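You operate a simulated robot arm through the tools that you are given. There is no shell and no other tool. Be economical: measure what you need, move in short steps, check, and stop when the job is done.

The job below is to be done with a simulated robot arm. You get a single attempt, and the scene is never put back.

## Task
Put one of the shims from the top of the long table on top of the cover.
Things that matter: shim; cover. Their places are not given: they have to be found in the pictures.

Only the result counts: the job must be done as asked and must still hold three seconds after the hand-in. Knocking over, shifting, dropping, spilling or breaking anything else fails it. Lids that push on must go on centred and level and be pressed home; caps that screw on are set level and turned clockwise until they are tight.

## Robot
A 7-joint arm with a two-finger parallel gripper, fixed in place. Base frame: the origin is at the foot of the arm, x ahead of it, y to its left, z up; the work surface is at about z = -3. Lengths are in mm, angles in rad, forces in N, time in s.
With the tool pointing down near the work surface it reaches from about 220 to 580 mm from the base axis. Its first joint turns from -1.152 to 1.152 rad. Payload 2.5 kg.
The tool frame sits at the grasp point between the pads (the TCP): z along the fingers, y along the line on which they close. The tips reach 23 mm beyond it. The gripper opens to 94 mm. The fingers are 38 mm wide and 10 mm thick; the gripper's body (54 by 96 mm) begins 39 mm behind the TCP.
Orientation is that of the tool frame in the base frame, as a unit quaternion [w, x, y, z]. With the fingers straight down and closing along the base's y, the tool's x points along the base's -x, its y along +y and its z along -z.

## Interface
- The arm moves only by the tool nudge_tool. Its argument "series" is a list of rows, each a list of 3 entries, a list of its own where there are three numbers: the shift along the tool's x, y, z in units of 50 mm (1.0 is 50 mm), then the turn, a rotation vector about the tool's x, y, z in units of 8 degrees (1.0 is 8 degrees), then the finger opening in mm, from 0 to 94. In form: [[[dx, dy, dz], [rx, ry, rz], jaw], ...]. A call has 1 to 12 rows; each row shifts and turns the commanded pose from where the row before left it, along the tool's axes as they then stand. A call with a number of a shift or a turn outside -1 to 1 is refused whole. A row lasts 0.2 s, in which the tool goes at most 50 mm and 0.15 rad; a call with a longer step from one row to the next is refused whole, and so is a gripper value outside its range. A pose out of reach is approached as far as the arm can. The call stops where the force on the tool passes 40 N (or 10 N more than at its start, if that is more) or the arm is blocked; 0.2 s more then pass. The fingers move at their own pace (about 108 mm/s each) and stop on an object; they squeeze with about 39 N. The grip force told is the motor's: it shows also when the fingers shut on nothing. Time passes only in rows, and 0.2 s behind the last, so rows that do not move let the fingers close. The reply holds the time, the measured pose of the TCP, the force on the tool along the base axes, the opening and the grip force, in the units named above and with some noise, and new pictures: "pictures" is both (left out), scene, wrist or none.
- Cameras (640 x 400 px; columns grow to the right, rows downward): "scene" is fixed at [116.3, -410.6, 532.7]; the picture's right is [0.82, -0.57, 0.00], its down [-0.37, -0.55, -0.75] and it looks along [0.42, 0.62, -0.66] (base axes); focal length 295 px, centre (320, 200). "wrist" rides on the gripper at [-39, 0, -44] in the tool frame; the picture's right is [0.00, -1.00, 0.00], its down [0.97, 0.00, -0.24] and it looks along [0.24, 0.00, 0.97] (tool axes); focal length 218 px, centre (320, 200).
- point_at(camera, pixels): for up to 12 pixels [column, row] of the newest picture of that camera ("zoom" is the newest enlarged one), the place [x, y, z] in the base frame of the surface seen there, good to about 2 mm. The clock stands still meanwhile.
- zoom(camera, box): a new picture of the part [left, top, right, bottom] of that camera's present view, enlarged. The clock stands still meanwhile.
- finish_job(): hands the job in; it is judged then, once.

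Keep the steps short. Do not move on a guess: measure, check each grasp and each placing, and mend mistakes. In all there are 60 turns and 120 pictures (those below and enlarged ones count). Leave the gripper open and the arm clear of the work at the hand-in unless told otherwise, and finish with a single line.

The tools are called after "Request:" as name(argument=value, ...) on one line, values as JSON. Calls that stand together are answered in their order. nudge_tool: Moves the arm, as the interface text tells. Its arguments: {"type":"object","properties":{"series":{"type":"array","items":{"type":"array"}},"pictures":{"type":"string","enum":["both","scene","wrist","none"]}},"required":["series"]} The other tools are called the same way: point_at (camera, pixels) gives the place of the surface under pixels of a picture; zoom (camera, box) takes an enlarged picture of a part of a camera's view; finish_job () hands the job in.

At the start:

```text
time: 0.0
tcp_pos: [304.8, 58.1, 260.4]
ee_rot: [0.0, 0.0, 1.0, 0.0]
force: [0.0, 0.1, 0.1]
grip_width: 94.1
grip_force: 0.0
```

scene: 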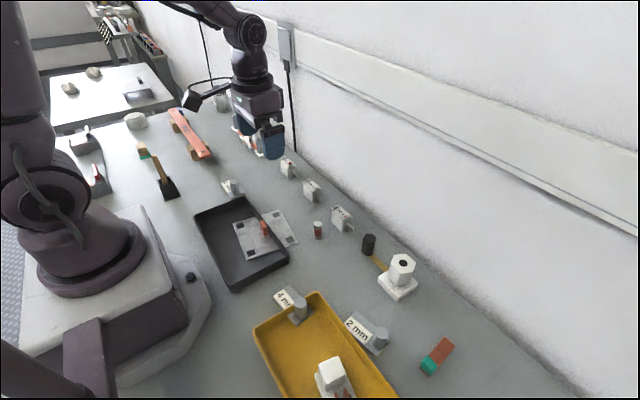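
wrist: 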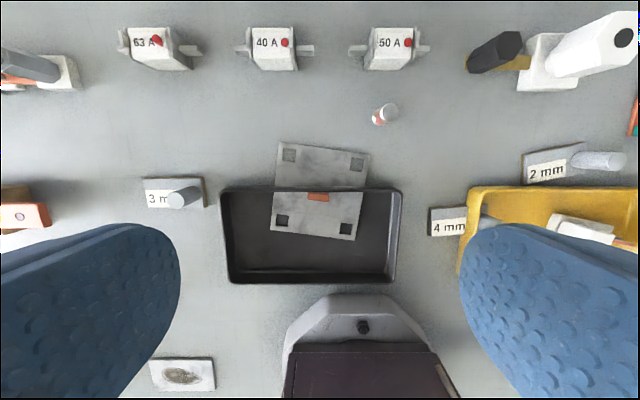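

I see labelled plates (2, 3 and 4 mm), a grey plate with an orange grip lying over a dark tray, and a yellow tray. I'll enlarge these areas to identify the shims and the cover.

Request:
zoom(camera="scene", box=[180, 170, 320, 300])

Request:
zoom(camera="scene", box=[250, 220, 470, 400])

Request:
zoom(camera="scene", box=[40, 50, 260, 210])

Request:
zoom(camera="wrist", box=[130, 120, 430, 300])

```text
3.08 times, centred on (250, 235) of scene
```

zoom: 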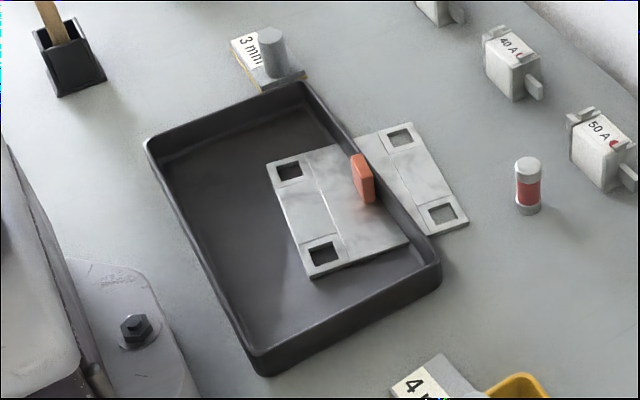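

```text
2.22 times, centred on (360, 310) of scene
```

zoom: 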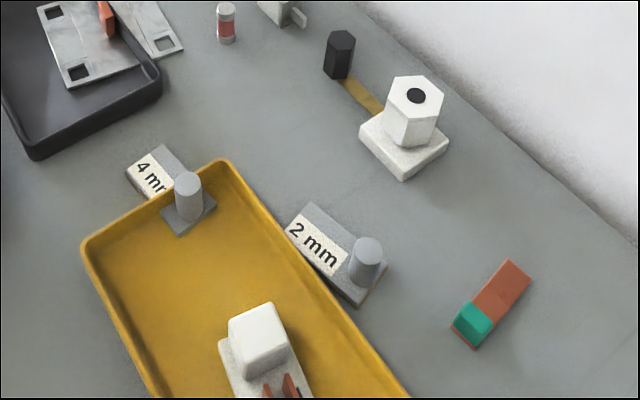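

```text
2.50 times, centred on (150, 130) of scene
```

zoom: 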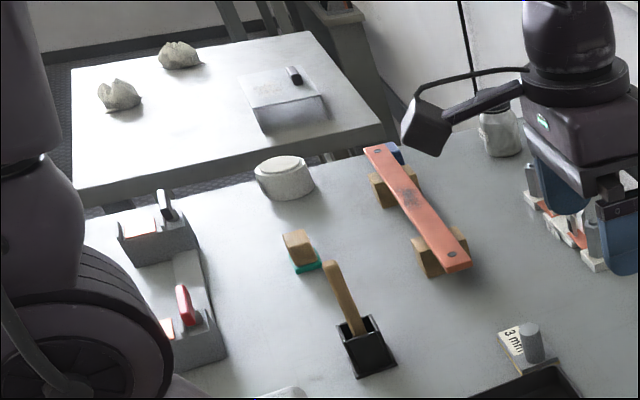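

```text
2.13 times, centred on (280, 210) of wrist
```

zoom: 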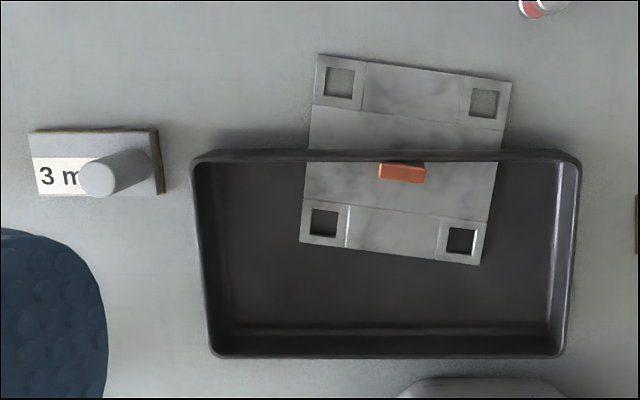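

I need heights. I'll measure the cover candidate (the grey plate), the tray rim and the shims.

Request:
point_at(camera="wrist", pixels=[[290, 165], [345, 175], [320, 183], [318, 197], [290, 205], [340, 220], [240, 260], [240, 189], [385, 189], [282, 220], [357, 165], [350, 230]])

Request:
point_at(camera="scene", pixels=[[282, 292], [291, 290], [300, 302], [299, 315], [357, 322], [381, 332], [375, 350], [234, 184], [229, 192], [330, 375], [270, 345], [136, 118]])

Request:
zoom(camera="wrist", box=[420, 120, 640, 260])

Request:
zoom(camera="scene", box=[230, 200, 310, 250])

```text
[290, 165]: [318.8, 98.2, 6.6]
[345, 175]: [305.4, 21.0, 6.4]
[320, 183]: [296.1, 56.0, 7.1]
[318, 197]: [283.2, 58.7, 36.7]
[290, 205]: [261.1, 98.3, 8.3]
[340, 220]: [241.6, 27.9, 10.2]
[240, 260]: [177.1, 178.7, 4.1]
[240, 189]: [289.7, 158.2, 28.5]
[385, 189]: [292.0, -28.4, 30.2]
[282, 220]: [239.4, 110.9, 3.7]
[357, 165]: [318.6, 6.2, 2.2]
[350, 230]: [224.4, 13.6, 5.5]
```

```text
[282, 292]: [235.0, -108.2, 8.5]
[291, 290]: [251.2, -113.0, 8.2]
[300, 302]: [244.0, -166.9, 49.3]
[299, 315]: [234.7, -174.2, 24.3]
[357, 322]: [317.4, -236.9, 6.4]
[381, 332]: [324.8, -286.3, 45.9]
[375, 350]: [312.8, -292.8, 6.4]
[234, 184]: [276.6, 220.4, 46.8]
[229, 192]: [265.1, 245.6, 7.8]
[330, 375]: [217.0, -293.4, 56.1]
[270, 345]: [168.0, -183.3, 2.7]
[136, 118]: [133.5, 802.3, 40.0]
```

```text
2.86 times, centred on (530, 190) of wrist
```

zoom: 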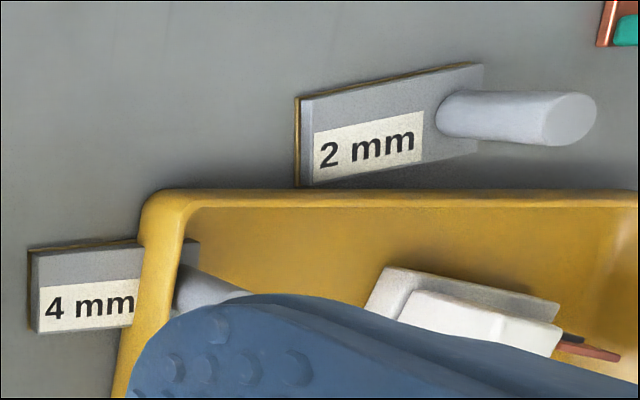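

```text
8.00 times, centred on (270, 225) of scene
```

zoom: 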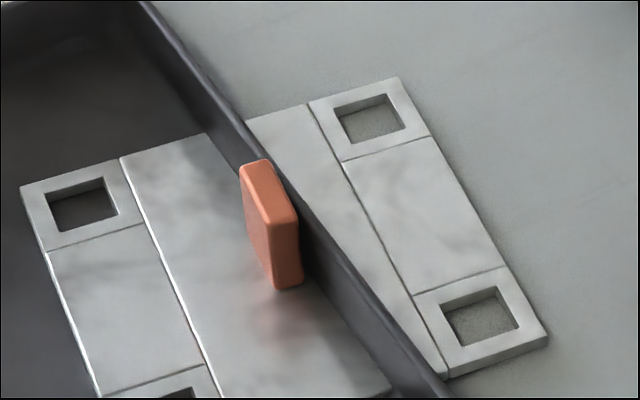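

The plates appear to pass through the tray walls, so I'll check the remaining candidates: the red plank on blocks, the things behind the gripper, the left side and the yellow tray's contents.

Request:
zoom(camera="scene", box=[155, 95, 225, 170])

Request:
zoom(camera="scene", box=[50, 110, 190, 205])

Request:
zoom(camera="scene", box=[210, 80, 310, 180])

Request:
zoom(camera="wrist", box=[0, 0, 220, 240])

Request:
zoom(camera="scene", box=[250, 340, 410, 400])

Request:
zoom(camera="scene", box=[50, 60, 180, 130])

```text
5.33 times, centred on (190, 132) of scene
```

zoom: 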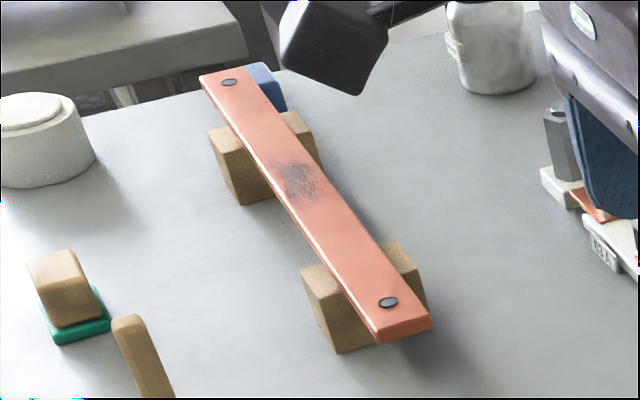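

```text
4.21 times, centred on (120, 158) of scene
```

zoom: 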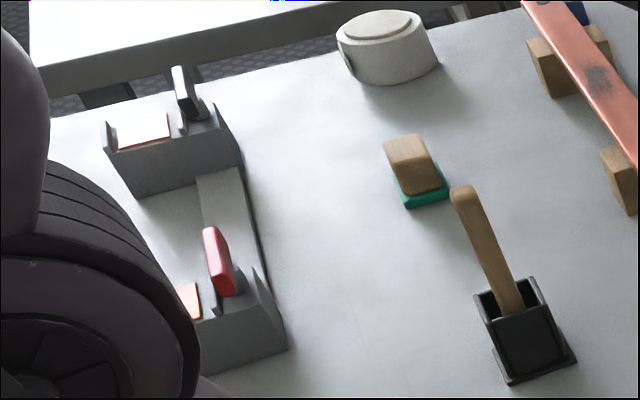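

```text
4.00 times, centred on (260, 130) of scene
```

zoom: 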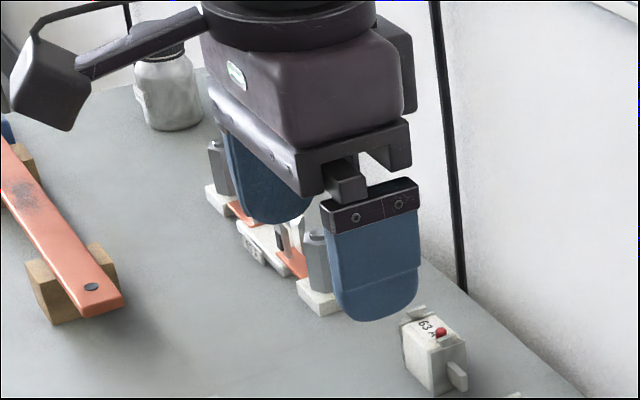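

```text
1.67 times, centred on (110, 120) of wrist
```

zoom: 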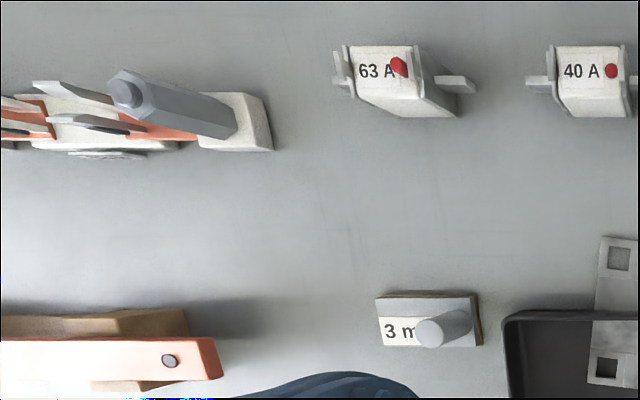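

```text
4.00 times, centred on (330, 370) of scene
```

zoom: 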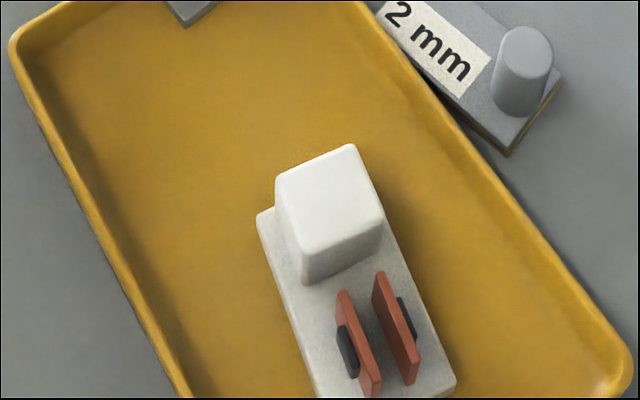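

```text
4.92 times, centred on (115, 95) of scene
```

zoom: 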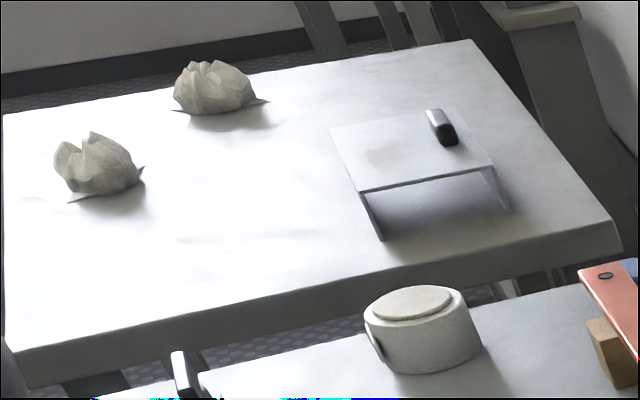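

The cover is the grey plate with the orange grip, since the one on the far table is out of reach. The 3 mm shim stands free, so I'll use it and measure its corners and knob and the cover's corners more finely.

Request:
zoom(camera="wrist", box=[130, 160, 220, 220])

Request:
point_at(camera="wrist", pixels=[[147, 181], [150, 205], [203, 208], [200, 181], [172, 200], [280, 145], [368, 155], [363, 180], [274, 228], [353, 238], [308, 198], [328, 199]])

Request:
zoom(camera="scene", box=[215, 170, 255, 210])

Request:
point_at(camera="scene", pixels=[[241, 183], [228, 186], [240, 194], [239, 190], [236, 221], [249, 256], [287, 242], [276, 213], [294, 241], [264, 222], [255, 240], [270, 245]])

```text
6.67 times, centred on (175, 190) of wrist
```

zoom: 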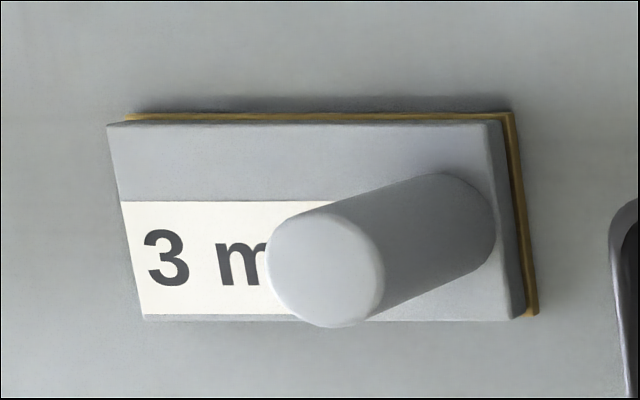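

```text
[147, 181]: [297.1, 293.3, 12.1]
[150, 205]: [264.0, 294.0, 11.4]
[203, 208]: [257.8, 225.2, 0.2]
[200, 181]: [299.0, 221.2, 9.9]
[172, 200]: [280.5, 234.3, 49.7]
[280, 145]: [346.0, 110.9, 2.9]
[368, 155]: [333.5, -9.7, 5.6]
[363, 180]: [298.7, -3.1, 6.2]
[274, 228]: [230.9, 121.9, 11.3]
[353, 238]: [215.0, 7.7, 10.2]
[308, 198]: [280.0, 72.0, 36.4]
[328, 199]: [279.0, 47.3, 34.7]
```

```text
10.00 times, centred on (235, 190) of scene
```

zoom: 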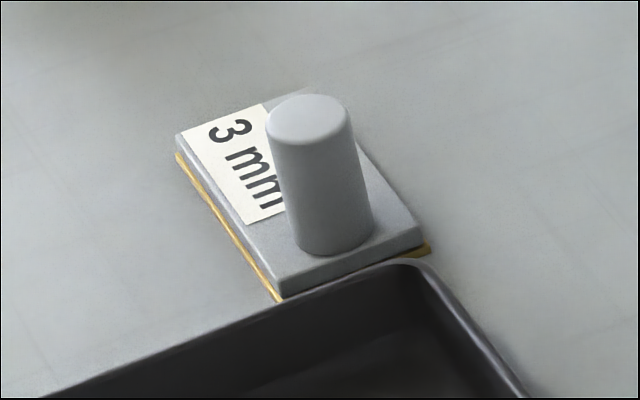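

```text
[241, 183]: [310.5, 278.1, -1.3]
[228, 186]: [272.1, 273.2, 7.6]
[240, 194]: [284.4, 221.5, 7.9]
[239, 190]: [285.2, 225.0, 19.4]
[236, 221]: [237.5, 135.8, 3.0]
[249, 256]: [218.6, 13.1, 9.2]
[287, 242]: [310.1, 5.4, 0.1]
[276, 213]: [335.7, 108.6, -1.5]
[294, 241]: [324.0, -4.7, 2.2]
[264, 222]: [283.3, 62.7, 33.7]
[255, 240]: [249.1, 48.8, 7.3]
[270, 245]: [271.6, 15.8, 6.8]
```

The 3 mm shim's plate spans x≈264–298, y≈220–293, with its knob at about (281, 234) and a top at z≈48. The cover's inner half is free at x≈225–272 and y≈10–118, at z≈7–10. Next I'll move above the knob with a part-open hand and look again.

Request:
nudge_tool(series=[[[0.12, 0.88, 0.3], [0, 0, 0], 60], [[0.12, 0.88, 0.5], [0, 0, 0], 60], [[0.12, 0.88, 0.5], [0, 0, 0], 60], [[0.12, 0.88, 0.5], [0, 0, 0], 60], [[0, 0, 0.6], [0, 0, 0], 60], [[0, 0, 0], [0, 0, 0], 60]])

```text
refused: row 2 steps farther than a row can; nothing moved
```

Those diagonal steps were too long, so I'll shorten them.

Request:
nudge_tool(series=[[[0.12, 0.88, 0], [0, 0, 0], 60], [[0.12, 0.88, 0], [0, 0, 0], 60], [[0.12, 0.88, 0], [0, 0, 0], 60], [[0.12, 0.88, 0], [0, 0, 0], 60], [[0, 0, 0.9], [0, 0, 0], 60], [[0, 0, 0.9], [0, 0, 0], 60], [[0, 0, 0.5], [0, 0, 0], 60], [[0, 0, 0], [0, 0, 0], 60]])

```text
time: 1.8
tcp_pos: [280.6, 234.4, 147.1]
ee_rot: [0.0, -0.001, 1.0, 0.0]
force: [-0.1, 0.0, 0.0]
grip_width: 60.1
grip_force: 0.2
```

scene: 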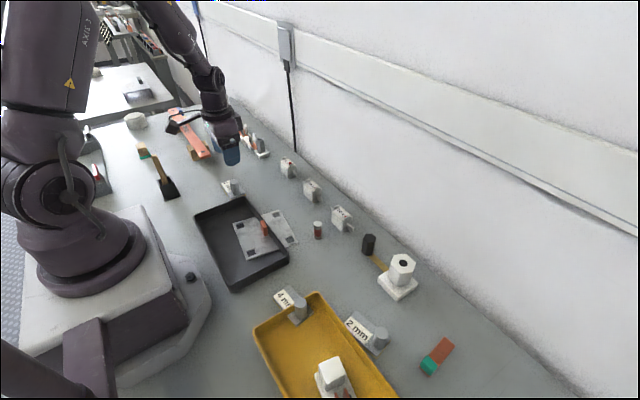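
wrist: 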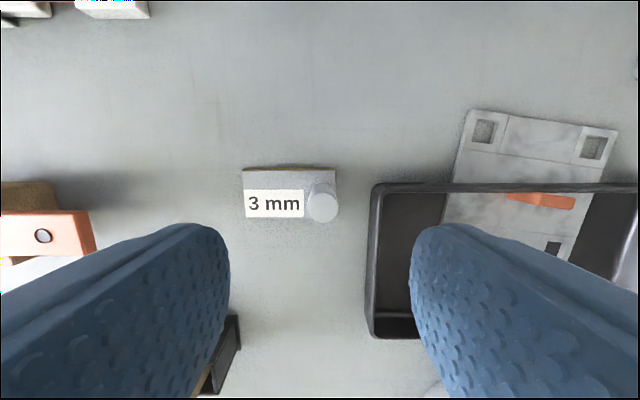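

The knob (321, 203) is centred between the fingers. I'll check the knob, the plate edges, and the black stand with the wooden handle near the left finger.

Request:
point_at(camera="wrist", pixels=[[322, 208], [322, 220], [244, 172], [246, 214], [336, 212], [335, 172], [230, 350], [372, 200]])

Request:
point_at(camera="scene", pixels=[[153, 156], [160, 175], [170, 180]])

```text
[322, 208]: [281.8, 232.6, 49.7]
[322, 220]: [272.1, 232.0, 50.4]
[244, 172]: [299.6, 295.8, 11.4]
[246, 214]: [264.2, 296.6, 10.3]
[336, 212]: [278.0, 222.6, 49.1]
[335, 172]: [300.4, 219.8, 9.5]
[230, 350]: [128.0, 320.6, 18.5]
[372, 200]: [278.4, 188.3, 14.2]
```

```text
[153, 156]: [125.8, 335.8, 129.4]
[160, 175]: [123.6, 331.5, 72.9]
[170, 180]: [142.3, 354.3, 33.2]
```

The stand is well clear at x≈125. I'll lower to TCP z≈42 and close on the knob.

Request:
nudge_tool(series=[[[0, -0.03, 0.7], [0, 0, 0], 60], [[0, 0, 0.7], [0, 0, 0], 60], [[0, 0, 0.5], [0, 0, 0], 60], [[0, 0, 0.2], [0, 0, 0], 60], [[0, 0, 0], [0, 0, 0], 10], [[0, 0, 0], [0, 0, 0], 10], [[0, 0, 0], [0, 0, 0], 10]])

```text
time: 3.4
tcp_pos: [281.0, 230.9, 41.4]
ee_rot: [0.001, 0.0, 1.0, 0.0]
force: [-0.4, 1.0, -0.5]
grip_width: 20.6
grip_force: 38.8
```

scene: 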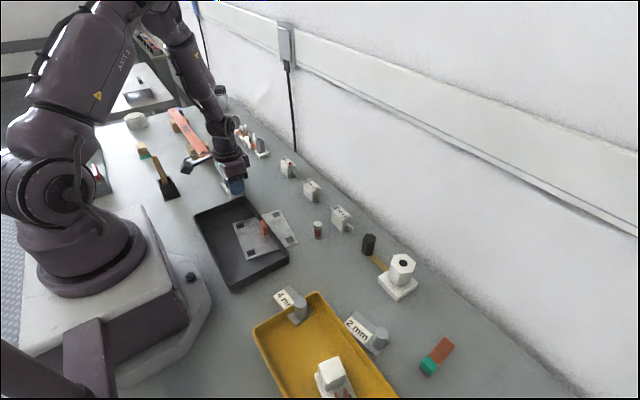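
wrist: 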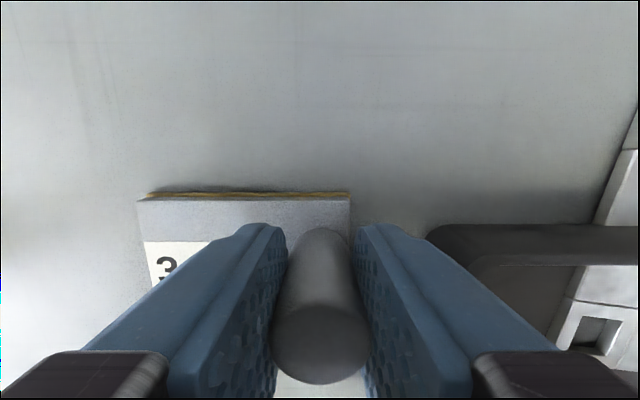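

The knob is gripped (20.6 mm, 39 N). I'll lift a short way, slowly, and check.

Request:
nudge_tool(series=[[[0, 0, -0.2], [0, 0, 0], 10], [[0, 0, -0.5], [0, 0, 0], 10], [[0, 0, -0.8], [0, 0, 0], 10], [[0, 0, -0.5], [0, 0, 0], 10], [[0, 0, 0], [0, 0, 0], 10]])

```text
time: 4.6
tcp_pos: [280.5, 232.9, 141.8]
ee_rot: [0.0, -0.001, 1.0, 0.0]
force: [0.0, 0.3, -0.9]
grip_width: 20.7
grip_force: 39.2
```

scene: 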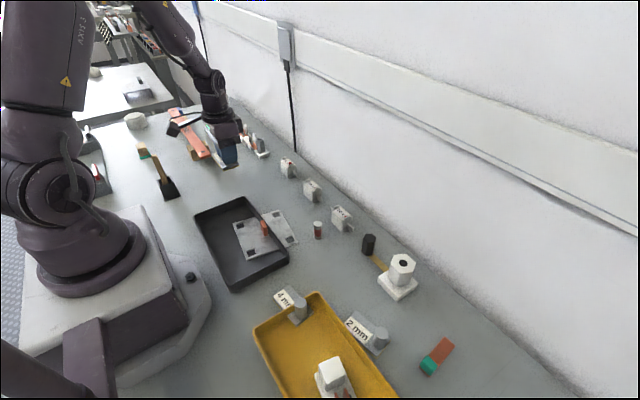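
wrist: 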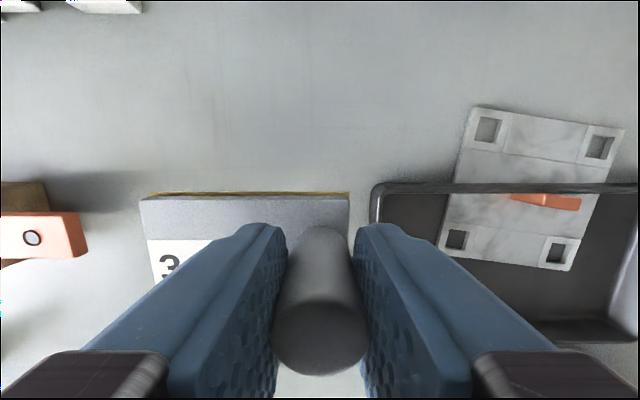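

The shim is held level, with its liner attached. From here I'll measure the cover again for the target.

Request:
zoom(camera="wrist", box=[420, 95, 640, 285])

Request:
point_at(camera="wrist", pixels=[[440, 252], [570, 269], [476, 112], [622, 131], [510, 199], [580, 207], [452, 215], [585, 228], [500, 230], [530, 240], [540, 150], [500, 180]])

```text
2.11 times, centred on (530, 190) of wrist
```

zoom: 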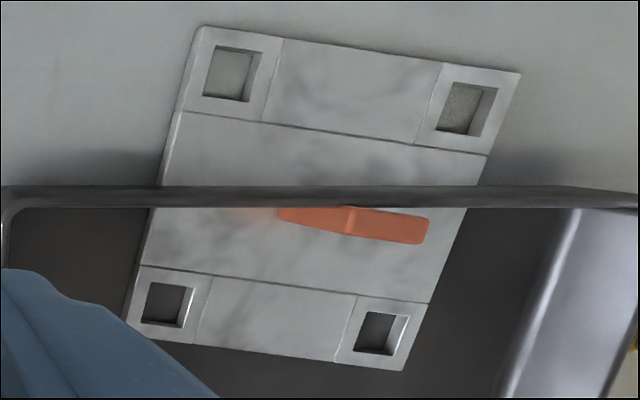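

```text
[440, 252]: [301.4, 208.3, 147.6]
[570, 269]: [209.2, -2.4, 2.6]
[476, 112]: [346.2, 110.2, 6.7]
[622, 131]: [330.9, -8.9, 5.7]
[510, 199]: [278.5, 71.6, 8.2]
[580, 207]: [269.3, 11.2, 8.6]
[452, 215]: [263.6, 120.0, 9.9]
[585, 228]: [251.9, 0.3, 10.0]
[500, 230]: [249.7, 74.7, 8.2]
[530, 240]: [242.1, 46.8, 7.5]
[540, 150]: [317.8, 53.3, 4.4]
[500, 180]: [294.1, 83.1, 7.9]
```

The cover's centre is about (280, 57), turned 7.2°, with its top at z≈8. The knob should go to about (242.5, 36), so the shim lies on the free inner half beside the grip. I'll turn by 7.2° and travel there at this height.

Request:
nudge_tool(series=[[[0, 0, 0], [0, 0, 0.9], 10], [[0.052, -0.8, 0], [0, 0, 0], 10], [[0.052, -0.8, 0], [0, 0, 0], 10], [[0.052, -0.8, 0], [0, 0, 0], 10], [[0.052, -0.8, 0], [0, 0, 0], 10], [[0.052, -0.8, 0], [0, 0, 0], 10], [[0, 0, 0.6], [0, 0, 0], 10], [[0, 0, 0], [0, 0, 0], 10]])

```text
time: 6.4
tcp_pos: [240.1, 34.1, 114.2]
ee_rot: [0.0, 0.062, 0.998, 0.0]
force: [-0.2, 0.2, -0.2]
grip_width: 20.2
grip_force: 39.1
```

scene: 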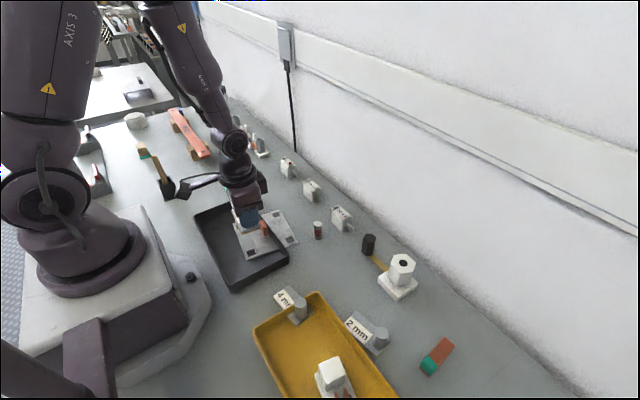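
wrist: 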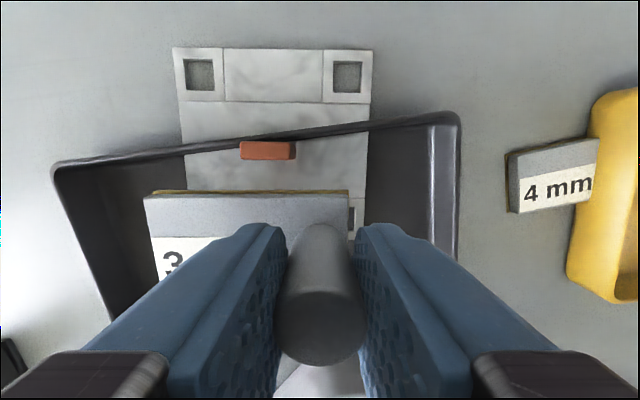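

The shim is aligned with the cover. I'll measure the shim's far edge and the grip's near face to confirm clearance.

Request:
point_at(camera="wrist", pixels=[[268, 157], [268, 150], [190, 196], [340, 196], [150, 200], [360, 215], [360, 232], [275, 180], [345, 200]])

Request:
zoom(camera="scene", box=[190, 170, 310, 290])

```text
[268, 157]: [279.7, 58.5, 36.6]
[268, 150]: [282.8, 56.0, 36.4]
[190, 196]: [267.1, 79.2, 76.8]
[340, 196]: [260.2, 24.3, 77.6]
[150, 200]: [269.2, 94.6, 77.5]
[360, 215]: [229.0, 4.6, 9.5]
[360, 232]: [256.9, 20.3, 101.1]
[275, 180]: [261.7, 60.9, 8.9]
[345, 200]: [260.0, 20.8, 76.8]
```

```text
3.33 times, centred on (250, 230) of scene
```

zoom: 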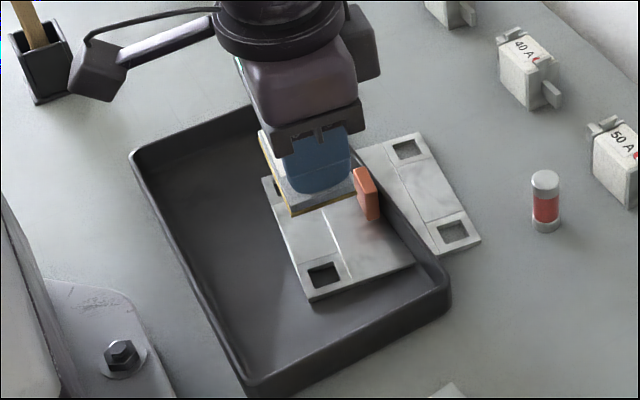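

There's about 11 mm between shim and grip, so the position is good. Contact is expected near TCP z≈52, so I'll lower to about 60 and then read the pose.

Request:
nudge_tool(series=[[[0, 0, 0.5], [0, 0, 0], 10], [[0, 0, 0.4], [0, 0, 0], 10], [[0, 0, 0.1], [0, 0, 0], 10], [[0, 0, 0], [0, 0, 0], 10]])

```text
time: 7.4
tcp_pos: [243.0, 34.3, 60.0]
ee_rot: [0.0, 0.062, 0.998, 0.0]
force: [0.3, -0.2, -0.6]
grip_width: 21.1
grip_force: 38.6
```

scene: 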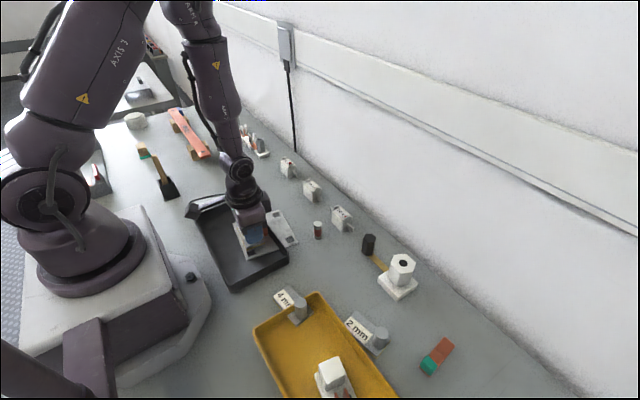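
wrist: 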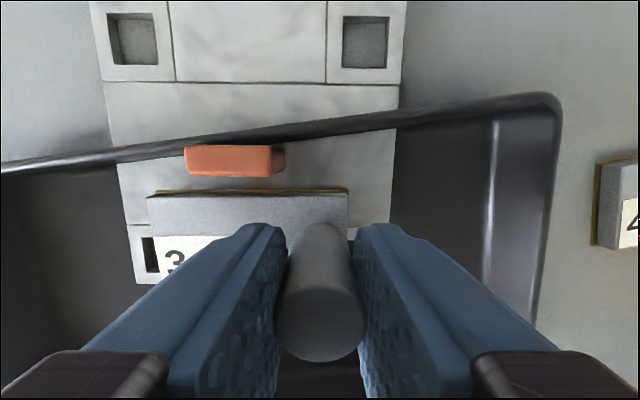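

There's no contact yet. A pod on the wrist strut appears close to the tray's rim at (205, 205), so I'll check its height before going lower.

Request:
zoom(camera="scene", box=[170, 150, 310, 290])

Request:
point_at(camera="scene", pixels=[[200, 206], [195, 210], [215, 200]])

```text
2.86 times, centred on (240, 220) of scene
```

zoom: 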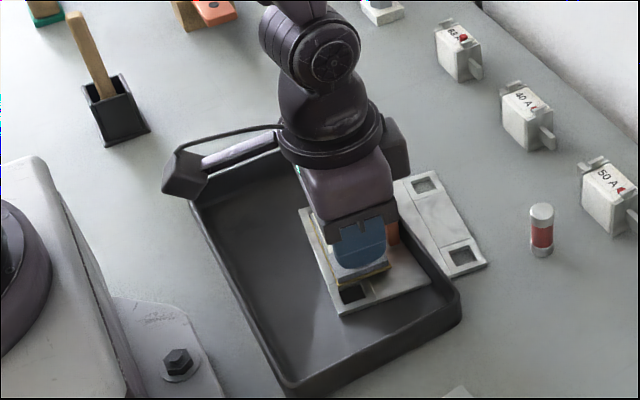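

```text
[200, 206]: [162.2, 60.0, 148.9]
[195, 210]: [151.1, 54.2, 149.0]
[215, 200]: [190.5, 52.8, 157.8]
```

The pod is at z≈149, well clear. I'll lower in 1–1.5 mm steps to just about contact.

Request:
nudge_tool(series=[[[0, 0, 0.06], [0, 0, 0], 10], [[0, 0, 0.03], [0, 0, 0], 10], [[0, 0, 0.03], [0, 0, 0], 10], [[0, 0, 0], [0, 0, 0], 10]], pictures="none")

```text
time: 8.4
tcp_pos: [243.3, 35.6, 55.0]
ee_rot: [0.001, 0.062, 0.998, 0.0]
force: [-0.9, -2.6, 29.0]
grip_width: 20.5
grip_force: 39.0
```

The shim has made contact, with 29 N upward at z=55. I'll ease the push by about 1 mm and check level before letting go.

Request:
nudge_tool(series=[[[0, 0, -0.02], [0, 0, 0], 10], [[0, 0, 0], [0, 0, 0], 10]])

Request:
zoom(camera="scene", box=[220, 195, 310, 265])

```text
time: 9.0
tcp_pos: [240.9, 35.9, 56.3]
ee_rot: [-0.002, 0.062, 0.998, 0.0]
force: [0.2, 0.4, 1.1]
grip_width: 20.6
grip_force: 38.7
```

scene: 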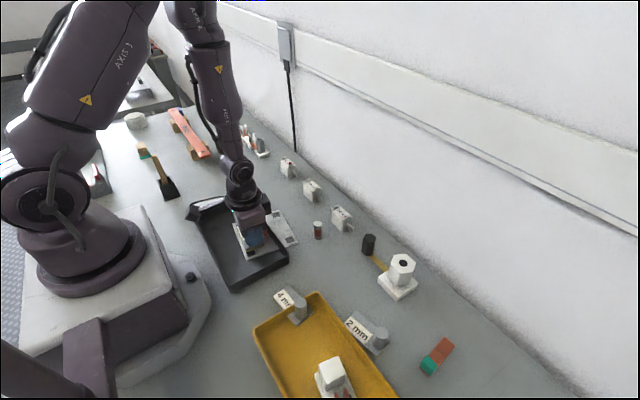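
wrist: 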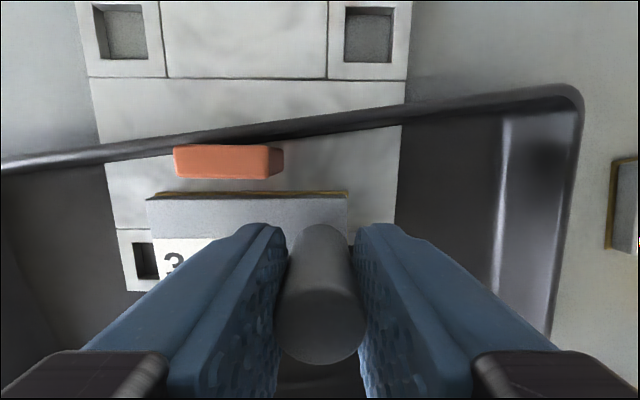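

```text
5.71 times, centred on (265, 230) of scene
```

zoom: 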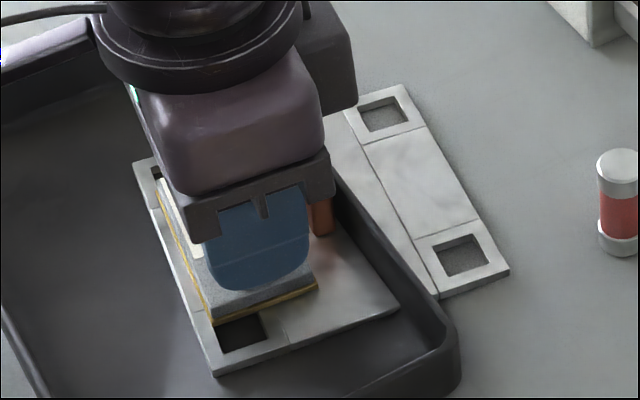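

It sits flat on the cover with the force near zero. I'll release to 45 mm without moving.

Request:
nudge_tool(series=[[[0, 0, 0.01], [0, 0, 0], 10], [[0, 0, 0], [0, 0, 0], 26], [[0, 0, 0], [0, 0, 0], 45], [[0, 0, 0], [0, 0, 0], 45]])

```text
time: 10.0
tcp_pos: [242.7, 35.5, 54.7]
ee_rot: [0.0, 0.063, 0.998, 0.0]
force: [-0.4, -0.5, -0.4]
grip_width: 45.0
grip_force: 0.1
```

scene: 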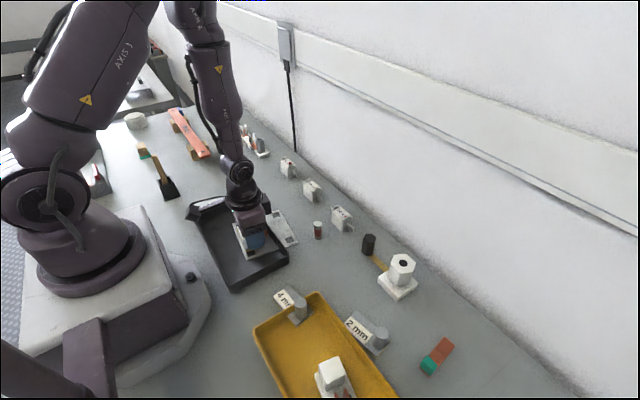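
wrist: 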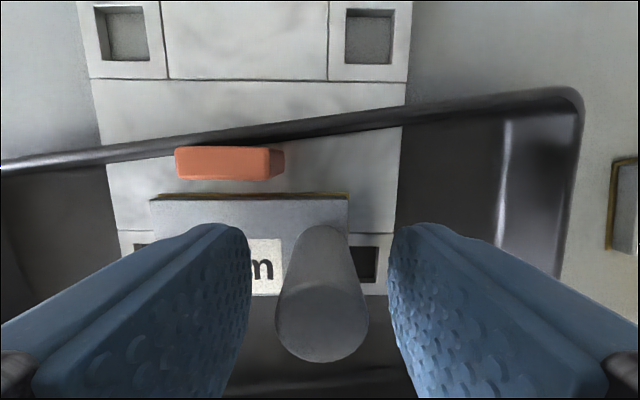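

The hand has let go and the shim stayed put. I'll rise straight up, then check.

Request:
nudge_tool(series=[[[0, 0, -0.3], [0, 0, 0], 45], [[0, 0, -0.7], [0, 0, 0], 45], [[0, 0, -0.9], [0, 0, 0], 45], [[0, 0, -0.9], [0, 0, 0], 45], [[0, 0, -0.9], [0, 0, 0], 80], [[0, 0, 0], [0, 0, 0], 80]])

Request:
zoom(camera="scene", box=[190, 180, 310, 290])

```text
time: 11.4
tcp_pos: [244.5, 38.0, 240.1]
ee_rot: [0.0, 0.063, 0.998, -0.001]
force: [-0.2, 0.5, 0.4]
grip_width: 80.0
grip_force: 0.1
```

scene: 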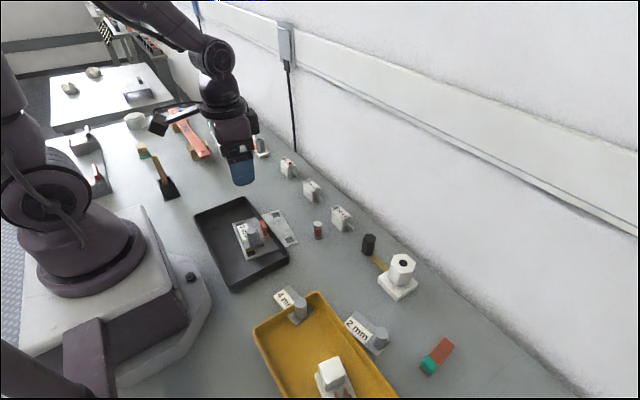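
wrist: 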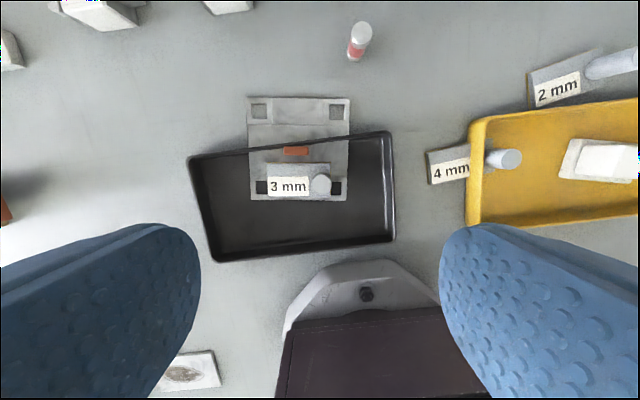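

```text
3.64 times, centred on (250, 235) of scene
```

zoom: 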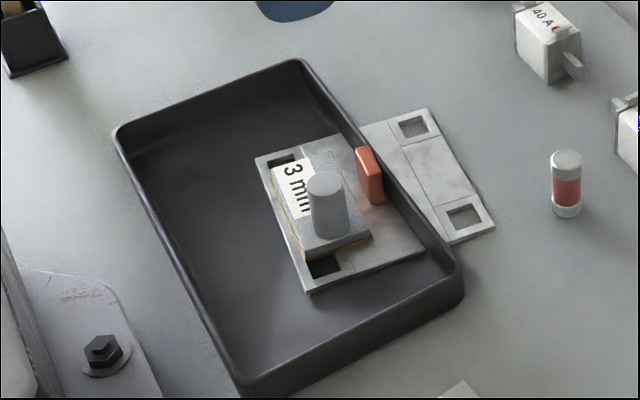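

The 3 mm shim lies flat within the cover, nothing else looks disturbed, and the hand is open and clear. I'll hand it in.

Request:
finish_job()

```text
The job is handed in.
```

The 3 mm shim is lying flat on top of the cover, the gripper is open, the arm is clear, and the job is handed in.
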